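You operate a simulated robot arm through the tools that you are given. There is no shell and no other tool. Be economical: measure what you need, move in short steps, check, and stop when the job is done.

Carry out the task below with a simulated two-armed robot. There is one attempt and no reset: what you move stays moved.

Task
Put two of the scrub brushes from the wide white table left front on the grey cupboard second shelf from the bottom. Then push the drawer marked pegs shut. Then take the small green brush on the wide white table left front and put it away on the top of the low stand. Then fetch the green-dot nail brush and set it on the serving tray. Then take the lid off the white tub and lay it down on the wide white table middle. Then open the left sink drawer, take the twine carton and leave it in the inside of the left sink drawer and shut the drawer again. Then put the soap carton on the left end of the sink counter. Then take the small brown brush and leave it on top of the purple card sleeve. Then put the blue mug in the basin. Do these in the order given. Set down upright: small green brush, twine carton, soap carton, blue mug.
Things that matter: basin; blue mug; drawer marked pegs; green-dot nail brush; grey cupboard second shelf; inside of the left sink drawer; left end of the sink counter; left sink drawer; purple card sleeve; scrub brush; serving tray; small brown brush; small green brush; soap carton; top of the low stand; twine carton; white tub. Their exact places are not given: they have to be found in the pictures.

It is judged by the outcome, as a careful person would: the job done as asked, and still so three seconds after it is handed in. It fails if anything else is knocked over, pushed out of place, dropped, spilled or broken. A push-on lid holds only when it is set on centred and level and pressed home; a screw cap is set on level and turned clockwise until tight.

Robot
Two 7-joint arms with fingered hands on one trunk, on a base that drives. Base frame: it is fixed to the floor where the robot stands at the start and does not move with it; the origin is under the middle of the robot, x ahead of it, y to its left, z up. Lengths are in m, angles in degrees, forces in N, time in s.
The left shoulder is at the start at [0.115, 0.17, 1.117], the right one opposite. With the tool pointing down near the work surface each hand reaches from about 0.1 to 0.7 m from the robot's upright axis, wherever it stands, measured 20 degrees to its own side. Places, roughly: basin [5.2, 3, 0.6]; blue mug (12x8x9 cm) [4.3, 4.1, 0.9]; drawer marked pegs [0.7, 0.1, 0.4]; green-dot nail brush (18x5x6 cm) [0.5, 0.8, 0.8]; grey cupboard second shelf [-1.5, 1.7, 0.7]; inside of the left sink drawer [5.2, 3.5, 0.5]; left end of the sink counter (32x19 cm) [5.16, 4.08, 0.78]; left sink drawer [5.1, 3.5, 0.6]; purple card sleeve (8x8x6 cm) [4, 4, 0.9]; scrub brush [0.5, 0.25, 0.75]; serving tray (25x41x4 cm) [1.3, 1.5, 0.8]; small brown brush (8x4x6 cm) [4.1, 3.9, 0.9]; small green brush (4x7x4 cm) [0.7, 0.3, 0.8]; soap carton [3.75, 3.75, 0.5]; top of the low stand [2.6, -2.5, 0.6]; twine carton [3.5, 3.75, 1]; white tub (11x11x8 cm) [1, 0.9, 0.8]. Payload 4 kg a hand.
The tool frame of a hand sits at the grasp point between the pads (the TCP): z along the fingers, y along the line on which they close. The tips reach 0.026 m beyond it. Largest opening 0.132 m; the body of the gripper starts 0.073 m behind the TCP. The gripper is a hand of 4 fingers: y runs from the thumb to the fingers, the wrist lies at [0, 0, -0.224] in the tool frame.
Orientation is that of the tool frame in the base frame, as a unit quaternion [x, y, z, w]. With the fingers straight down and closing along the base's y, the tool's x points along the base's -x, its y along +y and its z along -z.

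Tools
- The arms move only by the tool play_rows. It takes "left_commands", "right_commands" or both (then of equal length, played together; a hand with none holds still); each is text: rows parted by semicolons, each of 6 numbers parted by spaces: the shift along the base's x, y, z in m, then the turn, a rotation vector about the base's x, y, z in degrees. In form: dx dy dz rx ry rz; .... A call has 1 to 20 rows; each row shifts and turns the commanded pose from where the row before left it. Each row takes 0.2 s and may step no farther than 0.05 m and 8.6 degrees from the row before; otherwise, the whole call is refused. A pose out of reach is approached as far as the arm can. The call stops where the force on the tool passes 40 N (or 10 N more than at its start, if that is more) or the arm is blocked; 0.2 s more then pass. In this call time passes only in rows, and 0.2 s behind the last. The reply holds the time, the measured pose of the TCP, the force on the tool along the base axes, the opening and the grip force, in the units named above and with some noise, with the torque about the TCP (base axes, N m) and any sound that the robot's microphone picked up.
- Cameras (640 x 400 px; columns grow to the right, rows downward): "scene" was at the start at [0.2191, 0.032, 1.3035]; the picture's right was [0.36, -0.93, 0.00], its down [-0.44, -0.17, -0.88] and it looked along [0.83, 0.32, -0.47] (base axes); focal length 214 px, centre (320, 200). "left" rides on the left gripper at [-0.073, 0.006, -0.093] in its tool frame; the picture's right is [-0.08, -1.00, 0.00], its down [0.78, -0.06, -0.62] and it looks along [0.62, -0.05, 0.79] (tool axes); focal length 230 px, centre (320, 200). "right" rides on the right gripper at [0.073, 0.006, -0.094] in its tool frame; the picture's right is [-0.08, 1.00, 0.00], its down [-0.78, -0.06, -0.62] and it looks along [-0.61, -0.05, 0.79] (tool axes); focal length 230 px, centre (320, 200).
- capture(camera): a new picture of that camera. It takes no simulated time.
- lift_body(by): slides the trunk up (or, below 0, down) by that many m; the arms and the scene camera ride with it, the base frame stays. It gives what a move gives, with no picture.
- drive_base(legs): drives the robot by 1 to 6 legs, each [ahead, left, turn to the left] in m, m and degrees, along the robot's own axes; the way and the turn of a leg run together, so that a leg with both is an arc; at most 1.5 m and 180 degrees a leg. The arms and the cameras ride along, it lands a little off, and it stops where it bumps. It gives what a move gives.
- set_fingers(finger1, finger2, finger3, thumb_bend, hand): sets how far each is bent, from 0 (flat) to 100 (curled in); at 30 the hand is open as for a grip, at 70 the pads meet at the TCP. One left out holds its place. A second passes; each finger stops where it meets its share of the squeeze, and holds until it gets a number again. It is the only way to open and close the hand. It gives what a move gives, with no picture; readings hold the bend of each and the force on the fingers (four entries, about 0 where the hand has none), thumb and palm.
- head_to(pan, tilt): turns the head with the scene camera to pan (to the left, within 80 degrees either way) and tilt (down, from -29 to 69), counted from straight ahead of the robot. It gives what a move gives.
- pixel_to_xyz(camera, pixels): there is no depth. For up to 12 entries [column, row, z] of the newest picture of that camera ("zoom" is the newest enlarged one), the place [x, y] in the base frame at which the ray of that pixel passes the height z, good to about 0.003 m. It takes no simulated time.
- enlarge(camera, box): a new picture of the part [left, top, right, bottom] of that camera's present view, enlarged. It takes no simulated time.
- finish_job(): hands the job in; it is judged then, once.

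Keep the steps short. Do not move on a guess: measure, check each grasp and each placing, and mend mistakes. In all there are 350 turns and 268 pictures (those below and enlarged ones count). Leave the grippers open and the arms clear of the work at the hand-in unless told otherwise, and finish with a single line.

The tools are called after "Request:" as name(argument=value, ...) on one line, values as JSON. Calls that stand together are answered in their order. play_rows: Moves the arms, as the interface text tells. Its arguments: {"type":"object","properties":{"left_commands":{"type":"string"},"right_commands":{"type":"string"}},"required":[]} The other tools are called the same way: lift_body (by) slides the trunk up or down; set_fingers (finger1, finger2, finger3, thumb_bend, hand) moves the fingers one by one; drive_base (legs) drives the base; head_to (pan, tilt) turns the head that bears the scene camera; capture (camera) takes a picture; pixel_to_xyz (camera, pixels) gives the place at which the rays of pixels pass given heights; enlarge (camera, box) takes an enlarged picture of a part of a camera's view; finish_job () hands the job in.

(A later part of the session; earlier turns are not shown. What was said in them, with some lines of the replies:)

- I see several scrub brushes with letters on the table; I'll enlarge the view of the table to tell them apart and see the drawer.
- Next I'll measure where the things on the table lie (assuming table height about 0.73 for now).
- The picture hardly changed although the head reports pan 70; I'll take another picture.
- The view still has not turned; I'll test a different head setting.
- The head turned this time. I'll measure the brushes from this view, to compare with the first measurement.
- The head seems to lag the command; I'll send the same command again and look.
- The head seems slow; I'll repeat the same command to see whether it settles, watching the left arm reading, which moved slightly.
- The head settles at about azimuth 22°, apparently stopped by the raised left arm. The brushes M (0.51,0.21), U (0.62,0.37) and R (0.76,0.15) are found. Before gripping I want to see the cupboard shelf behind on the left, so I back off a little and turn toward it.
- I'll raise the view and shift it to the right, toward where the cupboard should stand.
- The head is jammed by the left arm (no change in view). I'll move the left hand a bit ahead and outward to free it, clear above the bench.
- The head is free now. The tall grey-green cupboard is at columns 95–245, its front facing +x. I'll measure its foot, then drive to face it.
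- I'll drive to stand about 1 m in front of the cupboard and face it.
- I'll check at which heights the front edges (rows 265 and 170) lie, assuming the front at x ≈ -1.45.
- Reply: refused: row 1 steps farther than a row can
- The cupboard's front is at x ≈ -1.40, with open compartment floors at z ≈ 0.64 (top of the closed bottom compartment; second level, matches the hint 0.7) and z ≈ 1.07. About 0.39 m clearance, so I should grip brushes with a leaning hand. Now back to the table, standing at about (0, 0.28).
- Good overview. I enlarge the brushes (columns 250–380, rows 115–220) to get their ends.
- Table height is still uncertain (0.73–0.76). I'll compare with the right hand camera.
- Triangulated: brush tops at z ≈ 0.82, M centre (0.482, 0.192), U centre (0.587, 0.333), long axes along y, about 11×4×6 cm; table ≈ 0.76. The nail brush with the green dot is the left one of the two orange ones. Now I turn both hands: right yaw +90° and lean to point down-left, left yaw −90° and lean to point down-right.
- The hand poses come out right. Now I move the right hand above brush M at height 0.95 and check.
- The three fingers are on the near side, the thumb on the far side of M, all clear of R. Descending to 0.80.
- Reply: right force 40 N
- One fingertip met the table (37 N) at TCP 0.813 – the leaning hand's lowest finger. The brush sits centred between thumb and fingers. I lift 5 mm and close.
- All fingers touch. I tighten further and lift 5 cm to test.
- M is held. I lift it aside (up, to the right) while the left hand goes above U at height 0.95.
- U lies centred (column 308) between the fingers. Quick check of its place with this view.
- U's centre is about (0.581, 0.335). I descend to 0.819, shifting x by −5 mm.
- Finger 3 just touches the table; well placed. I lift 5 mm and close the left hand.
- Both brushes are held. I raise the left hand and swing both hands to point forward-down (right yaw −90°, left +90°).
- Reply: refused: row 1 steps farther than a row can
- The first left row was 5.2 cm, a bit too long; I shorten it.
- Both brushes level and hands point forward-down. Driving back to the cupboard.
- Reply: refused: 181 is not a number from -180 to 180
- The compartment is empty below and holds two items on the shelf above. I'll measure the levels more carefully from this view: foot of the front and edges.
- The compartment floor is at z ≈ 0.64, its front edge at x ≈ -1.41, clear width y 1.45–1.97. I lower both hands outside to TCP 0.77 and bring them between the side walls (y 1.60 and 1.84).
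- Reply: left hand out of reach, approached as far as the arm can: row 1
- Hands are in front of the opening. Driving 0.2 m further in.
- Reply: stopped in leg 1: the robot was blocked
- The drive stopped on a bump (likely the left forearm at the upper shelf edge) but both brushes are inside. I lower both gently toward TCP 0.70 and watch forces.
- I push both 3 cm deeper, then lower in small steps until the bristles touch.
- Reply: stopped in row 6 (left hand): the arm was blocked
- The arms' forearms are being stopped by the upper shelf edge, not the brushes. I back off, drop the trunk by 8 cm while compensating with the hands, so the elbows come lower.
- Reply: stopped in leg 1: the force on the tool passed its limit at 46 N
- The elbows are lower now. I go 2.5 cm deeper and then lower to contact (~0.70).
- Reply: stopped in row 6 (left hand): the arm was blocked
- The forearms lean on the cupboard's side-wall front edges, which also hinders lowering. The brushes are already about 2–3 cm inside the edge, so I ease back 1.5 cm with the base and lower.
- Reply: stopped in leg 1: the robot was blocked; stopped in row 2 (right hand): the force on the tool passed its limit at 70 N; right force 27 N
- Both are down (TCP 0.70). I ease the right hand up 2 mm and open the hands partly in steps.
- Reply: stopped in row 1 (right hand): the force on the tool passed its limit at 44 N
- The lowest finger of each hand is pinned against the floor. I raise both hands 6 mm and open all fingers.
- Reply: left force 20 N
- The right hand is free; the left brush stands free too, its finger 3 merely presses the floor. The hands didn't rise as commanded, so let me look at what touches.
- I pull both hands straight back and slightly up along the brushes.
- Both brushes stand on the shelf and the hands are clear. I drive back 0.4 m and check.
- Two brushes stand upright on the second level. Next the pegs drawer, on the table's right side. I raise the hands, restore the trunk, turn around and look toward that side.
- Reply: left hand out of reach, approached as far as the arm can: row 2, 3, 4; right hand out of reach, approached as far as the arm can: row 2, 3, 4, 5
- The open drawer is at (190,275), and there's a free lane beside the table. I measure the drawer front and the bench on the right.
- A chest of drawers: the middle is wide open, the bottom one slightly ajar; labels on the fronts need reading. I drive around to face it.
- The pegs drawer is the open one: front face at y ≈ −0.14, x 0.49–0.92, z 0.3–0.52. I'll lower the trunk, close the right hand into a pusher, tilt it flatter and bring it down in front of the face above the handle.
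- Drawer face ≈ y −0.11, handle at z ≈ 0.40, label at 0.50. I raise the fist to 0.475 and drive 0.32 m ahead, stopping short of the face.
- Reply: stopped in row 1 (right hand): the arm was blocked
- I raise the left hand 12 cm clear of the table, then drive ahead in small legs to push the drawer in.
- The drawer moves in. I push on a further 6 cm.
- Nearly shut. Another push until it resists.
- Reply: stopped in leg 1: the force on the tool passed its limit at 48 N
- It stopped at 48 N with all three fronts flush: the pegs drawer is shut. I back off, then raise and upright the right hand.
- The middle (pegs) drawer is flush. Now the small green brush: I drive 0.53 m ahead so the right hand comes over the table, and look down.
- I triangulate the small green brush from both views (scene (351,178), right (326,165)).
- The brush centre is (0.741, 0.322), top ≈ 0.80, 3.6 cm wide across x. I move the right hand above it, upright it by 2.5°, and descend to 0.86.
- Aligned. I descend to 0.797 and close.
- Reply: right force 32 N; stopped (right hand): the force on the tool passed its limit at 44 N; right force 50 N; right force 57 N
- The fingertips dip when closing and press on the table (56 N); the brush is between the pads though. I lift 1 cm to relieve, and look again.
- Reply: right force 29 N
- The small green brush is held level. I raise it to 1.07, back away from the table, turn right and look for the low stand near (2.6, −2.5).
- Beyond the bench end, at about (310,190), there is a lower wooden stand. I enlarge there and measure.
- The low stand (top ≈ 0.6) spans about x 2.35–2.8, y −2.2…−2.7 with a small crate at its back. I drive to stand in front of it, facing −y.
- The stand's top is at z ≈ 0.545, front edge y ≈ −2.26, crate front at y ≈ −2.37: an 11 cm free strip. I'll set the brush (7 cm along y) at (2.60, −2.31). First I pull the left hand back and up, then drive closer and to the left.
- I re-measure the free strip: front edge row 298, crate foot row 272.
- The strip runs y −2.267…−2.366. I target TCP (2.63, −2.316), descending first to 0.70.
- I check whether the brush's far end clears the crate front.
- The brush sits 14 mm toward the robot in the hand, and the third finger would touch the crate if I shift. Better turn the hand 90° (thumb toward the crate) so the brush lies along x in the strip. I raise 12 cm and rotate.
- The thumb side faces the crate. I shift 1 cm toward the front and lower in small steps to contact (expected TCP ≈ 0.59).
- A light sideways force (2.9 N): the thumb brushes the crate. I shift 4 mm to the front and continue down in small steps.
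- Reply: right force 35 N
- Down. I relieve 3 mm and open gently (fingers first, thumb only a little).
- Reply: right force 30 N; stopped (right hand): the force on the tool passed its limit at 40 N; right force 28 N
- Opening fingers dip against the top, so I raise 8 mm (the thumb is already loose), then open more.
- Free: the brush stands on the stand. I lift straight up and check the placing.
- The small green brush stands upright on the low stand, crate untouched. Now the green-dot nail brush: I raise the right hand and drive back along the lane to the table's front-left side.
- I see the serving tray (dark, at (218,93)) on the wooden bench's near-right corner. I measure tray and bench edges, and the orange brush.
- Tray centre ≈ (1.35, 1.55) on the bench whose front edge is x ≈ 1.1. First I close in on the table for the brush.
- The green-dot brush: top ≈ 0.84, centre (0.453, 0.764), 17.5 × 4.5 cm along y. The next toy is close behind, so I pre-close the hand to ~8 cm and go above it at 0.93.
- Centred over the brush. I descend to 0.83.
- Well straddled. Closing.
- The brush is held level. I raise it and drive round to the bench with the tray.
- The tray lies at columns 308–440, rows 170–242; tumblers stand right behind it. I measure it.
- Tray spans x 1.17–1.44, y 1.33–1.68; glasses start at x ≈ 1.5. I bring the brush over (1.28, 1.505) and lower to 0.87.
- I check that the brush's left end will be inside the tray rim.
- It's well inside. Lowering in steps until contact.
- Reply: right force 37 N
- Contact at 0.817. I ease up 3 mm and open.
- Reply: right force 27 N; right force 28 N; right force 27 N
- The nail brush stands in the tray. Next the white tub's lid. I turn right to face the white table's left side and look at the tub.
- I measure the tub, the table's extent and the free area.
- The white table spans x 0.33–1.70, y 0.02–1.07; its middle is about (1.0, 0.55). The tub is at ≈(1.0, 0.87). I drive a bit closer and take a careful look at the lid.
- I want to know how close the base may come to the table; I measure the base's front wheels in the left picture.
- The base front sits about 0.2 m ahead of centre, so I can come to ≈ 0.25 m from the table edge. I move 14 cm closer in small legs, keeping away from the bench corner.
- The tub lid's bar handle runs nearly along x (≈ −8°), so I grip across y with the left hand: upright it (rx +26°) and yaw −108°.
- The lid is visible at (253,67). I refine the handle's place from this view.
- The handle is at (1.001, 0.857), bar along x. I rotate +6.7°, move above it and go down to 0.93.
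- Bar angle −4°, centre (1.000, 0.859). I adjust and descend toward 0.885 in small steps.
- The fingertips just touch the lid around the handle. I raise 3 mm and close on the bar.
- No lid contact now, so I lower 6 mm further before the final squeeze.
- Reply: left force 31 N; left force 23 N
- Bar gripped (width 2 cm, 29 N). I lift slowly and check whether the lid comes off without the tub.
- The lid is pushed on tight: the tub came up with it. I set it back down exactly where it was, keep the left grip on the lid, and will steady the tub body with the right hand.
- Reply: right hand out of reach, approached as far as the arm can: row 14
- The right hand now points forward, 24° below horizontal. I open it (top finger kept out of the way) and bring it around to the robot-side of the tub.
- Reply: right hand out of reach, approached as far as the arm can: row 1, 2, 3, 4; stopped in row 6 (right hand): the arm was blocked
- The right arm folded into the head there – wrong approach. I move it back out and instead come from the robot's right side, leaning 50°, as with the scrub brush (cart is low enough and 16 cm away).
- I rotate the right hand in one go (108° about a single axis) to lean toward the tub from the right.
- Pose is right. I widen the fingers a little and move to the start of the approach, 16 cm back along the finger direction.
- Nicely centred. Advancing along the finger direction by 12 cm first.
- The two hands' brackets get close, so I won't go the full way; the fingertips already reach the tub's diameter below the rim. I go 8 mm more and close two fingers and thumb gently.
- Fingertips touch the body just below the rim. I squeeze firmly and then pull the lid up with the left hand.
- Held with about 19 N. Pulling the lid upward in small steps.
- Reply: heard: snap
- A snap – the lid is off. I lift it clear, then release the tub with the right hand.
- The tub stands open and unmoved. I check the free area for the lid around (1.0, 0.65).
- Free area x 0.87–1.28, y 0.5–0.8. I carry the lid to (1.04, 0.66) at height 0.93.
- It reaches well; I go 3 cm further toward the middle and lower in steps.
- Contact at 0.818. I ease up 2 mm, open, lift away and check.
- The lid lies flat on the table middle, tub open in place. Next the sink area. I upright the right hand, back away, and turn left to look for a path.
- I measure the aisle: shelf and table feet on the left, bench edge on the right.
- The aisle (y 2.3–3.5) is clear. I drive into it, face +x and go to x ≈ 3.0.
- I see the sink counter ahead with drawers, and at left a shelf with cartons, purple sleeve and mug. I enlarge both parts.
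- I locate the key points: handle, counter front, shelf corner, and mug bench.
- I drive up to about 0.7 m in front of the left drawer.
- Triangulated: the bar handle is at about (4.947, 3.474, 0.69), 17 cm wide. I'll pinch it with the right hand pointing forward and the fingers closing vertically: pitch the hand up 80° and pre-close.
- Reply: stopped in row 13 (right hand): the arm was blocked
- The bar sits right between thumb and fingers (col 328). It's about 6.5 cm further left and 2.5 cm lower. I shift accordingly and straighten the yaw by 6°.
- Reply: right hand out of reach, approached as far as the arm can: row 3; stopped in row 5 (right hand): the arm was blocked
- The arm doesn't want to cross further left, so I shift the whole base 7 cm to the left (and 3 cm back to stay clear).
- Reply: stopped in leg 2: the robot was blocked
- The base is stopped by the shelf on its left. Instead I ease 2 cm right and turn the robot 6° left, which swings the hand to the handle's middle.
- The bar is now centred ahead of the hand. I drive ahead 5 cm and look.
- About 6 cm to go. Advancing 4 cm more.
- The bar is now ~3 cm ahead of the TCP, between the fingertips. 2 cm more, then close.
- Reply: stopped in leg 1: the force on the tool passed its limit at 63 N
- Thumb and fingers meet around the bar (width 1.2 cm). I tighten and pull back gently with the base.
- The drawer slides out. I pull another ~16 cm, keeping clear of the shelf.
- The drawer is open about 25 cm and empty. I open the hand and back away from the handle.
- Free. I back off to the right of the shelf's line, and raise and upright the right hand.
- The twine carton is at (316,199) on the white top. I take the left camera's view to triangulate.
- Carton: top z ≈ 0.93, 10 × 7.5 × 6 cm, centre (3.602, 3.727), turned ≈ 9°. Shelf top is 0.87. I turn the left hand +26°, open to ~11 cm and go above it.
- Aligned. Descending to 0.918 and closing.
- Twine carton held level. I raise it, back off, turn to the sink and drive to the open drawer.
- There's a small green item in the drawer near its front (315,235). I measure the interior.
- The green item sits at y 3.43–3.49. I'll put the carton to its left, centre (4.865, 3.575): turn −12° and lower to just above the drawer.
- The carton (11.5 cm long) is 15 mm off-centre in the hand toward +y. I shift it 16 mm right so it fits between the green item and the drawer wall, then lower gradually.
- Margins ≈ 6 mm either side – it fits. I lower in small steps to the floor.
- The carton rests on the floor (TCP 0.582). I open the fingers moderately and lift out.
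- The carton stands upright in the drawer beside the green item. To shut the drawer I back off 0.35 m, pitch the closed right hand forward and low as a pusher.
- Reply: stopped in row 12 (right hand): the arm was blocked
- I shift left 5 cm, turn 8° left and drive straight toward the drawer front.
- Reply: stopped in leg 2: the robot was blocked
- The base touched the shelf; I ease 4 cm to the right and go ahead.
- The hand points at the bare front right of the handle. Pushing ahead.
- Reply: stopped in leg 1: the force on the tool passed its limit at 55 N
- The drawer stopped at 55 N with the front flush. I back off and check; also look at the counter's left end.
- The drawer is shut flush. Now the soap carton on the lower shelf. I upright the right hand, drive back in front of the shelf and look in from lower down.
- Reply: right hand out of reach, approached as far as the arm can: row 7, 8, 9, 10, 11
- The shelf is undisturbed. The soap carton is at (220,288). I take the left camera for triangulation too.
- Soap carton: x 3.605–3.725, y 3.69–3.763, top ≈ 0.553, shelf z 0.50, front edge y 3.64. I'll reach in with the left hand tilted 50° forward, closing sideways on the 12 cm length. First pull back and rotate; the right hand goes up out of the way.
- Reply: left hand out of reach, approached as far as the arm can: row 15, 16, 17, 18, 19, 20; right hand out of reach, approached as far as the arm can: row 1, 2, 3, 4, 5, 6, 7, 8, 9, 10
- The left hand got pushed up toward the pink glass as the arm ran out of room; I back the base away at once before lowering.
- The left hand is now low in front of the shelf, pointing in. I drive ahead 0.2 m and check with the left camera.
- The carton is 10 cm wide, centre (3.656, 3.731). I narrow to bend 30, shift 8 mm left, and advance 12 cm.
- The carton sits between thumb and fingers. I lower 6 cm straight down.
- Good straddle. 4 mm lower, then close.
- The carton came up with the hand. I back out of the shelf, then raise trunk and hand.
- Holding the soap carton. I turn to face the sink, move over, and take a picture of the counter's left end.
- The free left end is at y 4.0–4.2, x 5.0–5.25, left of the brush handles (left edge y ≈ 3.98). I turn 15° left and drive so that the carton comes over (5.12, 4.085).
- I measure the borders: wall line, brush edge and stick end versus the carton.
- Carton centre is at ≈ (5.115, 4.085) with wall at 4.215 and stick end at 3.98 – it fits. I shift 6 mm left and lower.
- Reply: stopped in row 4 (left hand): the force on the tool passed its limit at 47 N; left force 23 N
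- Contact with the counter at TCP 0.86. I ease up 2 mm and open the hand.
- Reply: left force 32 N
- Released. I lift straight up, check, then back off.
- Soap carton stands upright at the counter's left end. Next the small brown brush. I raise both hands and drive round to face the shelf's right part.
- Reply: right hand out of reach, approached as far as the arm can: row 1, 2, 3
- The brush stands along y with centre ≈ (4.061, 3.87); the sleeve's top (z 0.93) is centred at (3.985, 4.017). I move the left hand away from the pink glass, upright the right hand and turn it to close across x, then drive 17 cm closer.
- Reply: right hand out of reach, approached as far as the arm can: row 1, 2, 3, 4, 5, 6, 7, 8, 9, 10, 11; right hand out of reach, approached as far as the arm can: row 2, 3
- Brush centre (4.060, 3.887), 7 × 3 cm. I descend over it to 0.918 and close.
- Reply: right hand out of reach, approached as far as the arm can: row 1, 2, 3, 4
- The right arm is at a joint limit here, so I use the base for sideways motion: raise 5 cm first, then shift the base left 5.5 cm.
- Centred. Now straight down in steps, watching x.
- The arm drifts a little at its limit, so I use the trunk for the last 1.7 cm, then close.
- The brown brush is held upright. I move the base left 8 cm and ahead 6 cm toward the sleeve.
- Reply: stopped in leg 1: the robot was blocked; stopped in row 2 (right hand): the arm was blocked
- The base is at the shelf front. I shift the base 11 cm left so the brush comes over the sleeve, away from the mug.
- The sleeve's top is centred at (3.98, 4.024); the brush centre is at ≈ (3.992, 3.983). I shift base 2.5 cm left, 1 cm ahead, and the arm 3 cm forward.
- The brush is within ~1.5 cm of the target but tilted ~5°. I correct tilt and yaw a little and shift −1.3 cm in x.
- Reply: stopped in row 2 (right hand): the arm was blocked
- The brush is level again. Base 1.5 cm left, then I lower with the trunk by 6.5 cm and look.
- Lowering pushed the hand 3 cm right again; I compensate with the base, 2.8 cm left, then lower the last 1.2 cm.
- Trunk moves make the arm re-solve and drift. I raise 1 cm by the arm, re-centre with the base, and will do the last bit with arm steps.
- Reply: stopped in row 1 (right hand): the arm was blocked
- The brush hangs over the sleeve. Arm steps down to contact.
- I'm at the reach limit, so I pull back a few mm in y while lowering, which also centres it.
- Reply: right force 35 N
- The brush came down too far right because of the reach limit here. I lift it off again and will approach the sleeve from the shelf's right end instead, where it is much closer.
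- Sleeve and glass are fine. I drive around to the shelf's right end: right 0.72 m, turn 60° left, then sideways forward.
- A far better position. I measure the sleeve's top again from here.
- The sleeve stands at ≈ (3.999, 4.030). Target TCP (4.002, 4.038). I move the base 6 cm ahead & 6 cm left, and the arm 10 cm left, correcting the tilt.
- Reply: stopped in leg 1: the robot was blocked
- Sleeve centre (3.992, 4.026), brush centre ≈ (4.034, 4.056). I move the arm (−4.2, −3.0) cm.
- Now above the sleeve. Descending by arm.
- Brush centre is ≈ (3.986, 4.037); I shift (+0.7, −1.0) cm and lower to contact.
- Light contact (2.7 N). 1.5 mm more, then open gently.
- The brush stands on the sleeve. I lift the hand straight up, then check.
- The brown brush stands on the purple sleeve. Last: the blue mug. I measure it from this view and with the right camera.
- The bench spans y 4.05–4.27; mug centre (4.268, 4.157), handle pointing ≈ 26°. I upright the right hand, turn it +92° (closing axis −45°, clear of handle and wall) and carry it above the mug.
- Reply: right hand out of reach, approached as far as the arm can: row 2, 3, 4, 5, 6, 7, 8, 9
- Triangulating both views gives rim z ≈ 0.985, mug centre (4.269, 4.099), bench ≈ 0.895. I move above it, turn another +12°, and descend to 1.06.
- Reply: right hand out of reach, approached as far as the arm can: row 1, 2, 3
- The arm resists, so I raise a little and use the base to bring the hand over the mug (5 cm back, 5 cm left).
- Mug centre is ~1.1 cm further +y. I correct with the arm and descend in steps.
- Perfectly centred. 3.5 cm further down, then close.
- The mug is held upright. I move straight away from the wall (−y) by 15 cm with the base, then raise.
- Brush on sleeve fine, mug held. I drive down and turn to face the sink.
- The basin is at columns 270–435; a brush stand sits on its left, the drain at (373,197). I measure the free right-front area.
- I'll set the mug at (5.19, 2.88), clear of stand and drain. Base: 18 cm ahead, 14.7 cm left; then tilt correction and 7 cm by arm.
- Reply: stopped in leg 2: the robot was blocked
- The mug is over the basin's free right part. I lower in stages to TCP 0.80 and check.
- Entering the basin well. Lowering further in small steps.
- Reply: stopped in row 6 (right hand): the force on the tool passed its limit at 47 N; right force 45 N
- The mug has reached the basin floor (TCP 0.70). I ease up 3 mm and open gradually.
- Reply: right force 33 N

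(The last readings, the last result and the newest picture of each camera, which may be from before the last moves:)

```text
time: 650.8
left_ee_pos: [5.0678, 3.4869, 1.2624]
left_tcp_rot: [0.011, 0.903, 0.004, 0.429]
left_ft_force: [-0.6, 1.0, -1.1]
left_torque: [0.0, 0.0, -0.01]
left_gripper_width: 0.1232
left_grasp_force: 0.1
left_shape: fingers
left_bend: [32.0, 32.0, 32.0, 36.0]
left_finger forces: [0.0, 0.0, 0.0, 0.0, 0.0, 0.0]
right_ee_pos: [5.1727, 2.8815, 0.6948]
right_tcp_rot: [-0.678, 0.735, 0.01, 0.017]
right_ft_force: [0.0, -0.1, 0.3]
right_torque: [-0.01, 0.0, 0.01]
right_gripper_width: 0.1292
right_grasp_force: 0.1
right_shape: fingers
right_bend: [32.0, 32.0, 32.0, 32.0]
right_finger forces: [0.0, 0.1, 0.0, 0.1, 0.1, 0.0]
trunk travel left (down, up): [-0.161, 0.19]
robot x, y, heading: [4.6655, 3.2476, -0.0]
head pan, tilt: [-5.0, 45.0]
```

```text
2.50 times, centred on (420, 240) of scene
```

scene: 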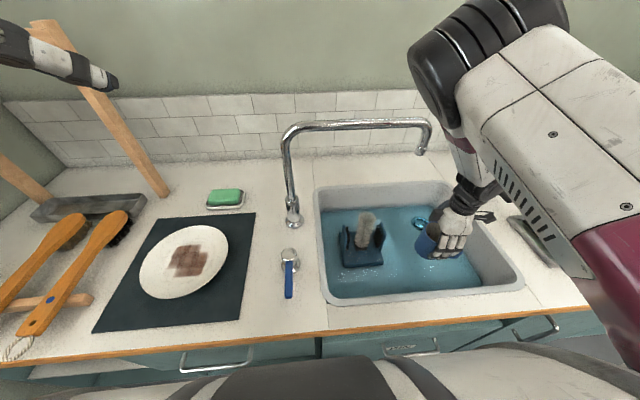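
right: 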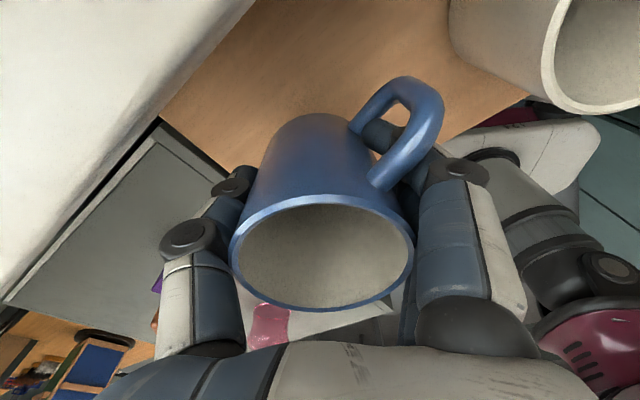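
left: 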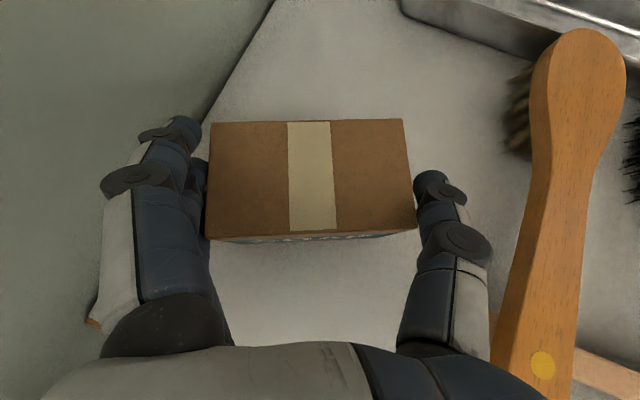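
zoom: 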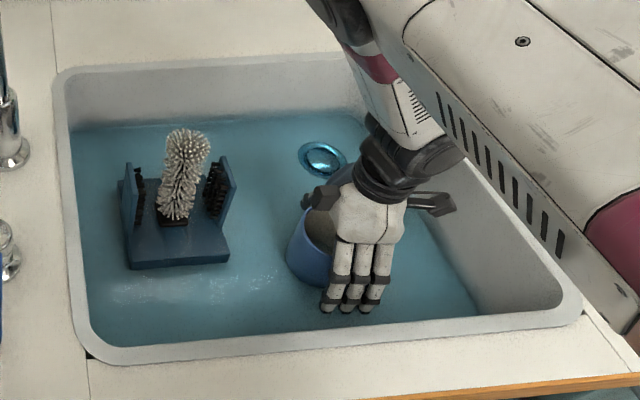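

Released; the mug stands. I lift the hand straight up and out, and look at the result.

Request:
play_rows(right_commands="0 0 0.015 0 0 0; 0 0 0.03 0 0 0; 0 0 0.04 0 0 0; 0 0 0.04 0 0 0; 0 0 0.04 0 0 0; 0 0 0.04 0 0 0; 0 0 0.04 0 0 0; 0 0 0.04 0 0 0; 0 0 0.04 0 0 0; 0 0 0.04 0 0 0")

Request:
drive_base(legs=[[-0.3, 0, 0]])

Request:
capture(camera="scene")

```text
time: 653.0
left_ee_pos: [5.0662, 3.4868, 1.2626]
left_tcp_rot: [0.012, 0.903, 0.005, 0.429]
left_ft_force: [0.3, 1.2, 0.5]
left_torque: [-0.02, -0.01, -0.01]
left_gripper_width: 0.1231
left_grasp_force: 0.0
left_shape: fingers
left_bend: [32.0, 32.0, 32.0, 36.0]
left_finger forces: [0.0, 0.0, 0.0, 0.0, 0.1, 0.0]
right_ee_pos: [5.164, 2.8674, 1.0515]
right_tcp_rot: [-0.66, 0.75, 0.029, 0.028]
right_ft_force: [-0.5, 0.3, -0.1]
right_torque: [-0.04, 0.01, 0.05]
right_gripper_width: 0.1293
right_grasp_force: 0.0
right_shape: fingers
right_bend: [32.0, 32.0, 32.0, 32.0]
right_finger forces: [0.1, 0.0, 0.0, 0.0, 0.0, 0.0]
trunk travel left (down, up): [-0.161, 0.19]
robot x, y, heading: [4.6662, 3.2493, 0.1]
head pan, tilt: [-5.0, 45.0]
```

```text
time: 655.1
left_ee_pos: [4.7633, 3.4867, 1.2629]
left_tcp_rot: [0.011, 0.903, 0.005, 0.429]
left_ft_force: [-0.9, 0.3, -0.8]
left_torque: [0.02, 0.03, -0.01]
left_gripper_width: 0.1233
left_grasp_force: 0.0
left_shape: fingers
left_bend: [32.0, 32.0, 32.0, 36.0]
left_finger forces: [0.0, 0.1, 0.0, 0.0, 0.0, 0.0]
right_ee_pos: [4.8645, 2.8692, 1.0557]
right_tcp_rot: [-0.663, 0.747, 0.026, 0.035]
right_ft_force: [-0.8, -0.4, 0.4]
right_torque: [0.01, 0.01, -0.02]
right_gripper_width: 0.1292
right_grasp_force: 0.1
right_shape: fingers
right_bend: [32.0, 32.0, 32.0, 32.0]
right_finger forces: [0.0, 0.0, 0.0, 0.0, 0.0, 0.0]
trunk travel left (down, up): [-0.161, 0.19]
robot x, y, heading: [4.361, 3.2463, 0.2]
head pan, tilt: [-5.0, 45.0]
```

```text
11 pictures are left
```

scene: 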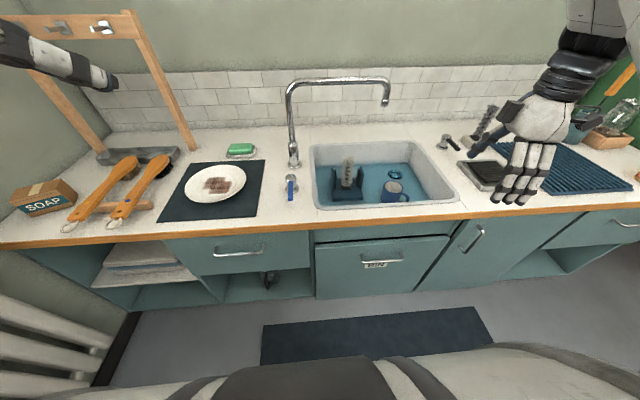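

The mug stands upright in the basin, the soap carton is at the counter's left end, the drawer is shut, and both hands are open and clear. I'm handing the job in.

Request:
finish_job()

```text
The job is handed in.
```

All nine tasks were done in the order given and the job is handed in. Along the way I bumped the base lightly into the white shelf and the counter, and pressing the brown brush on the first try may have shifted the purple sleeve about 1–2 cm.
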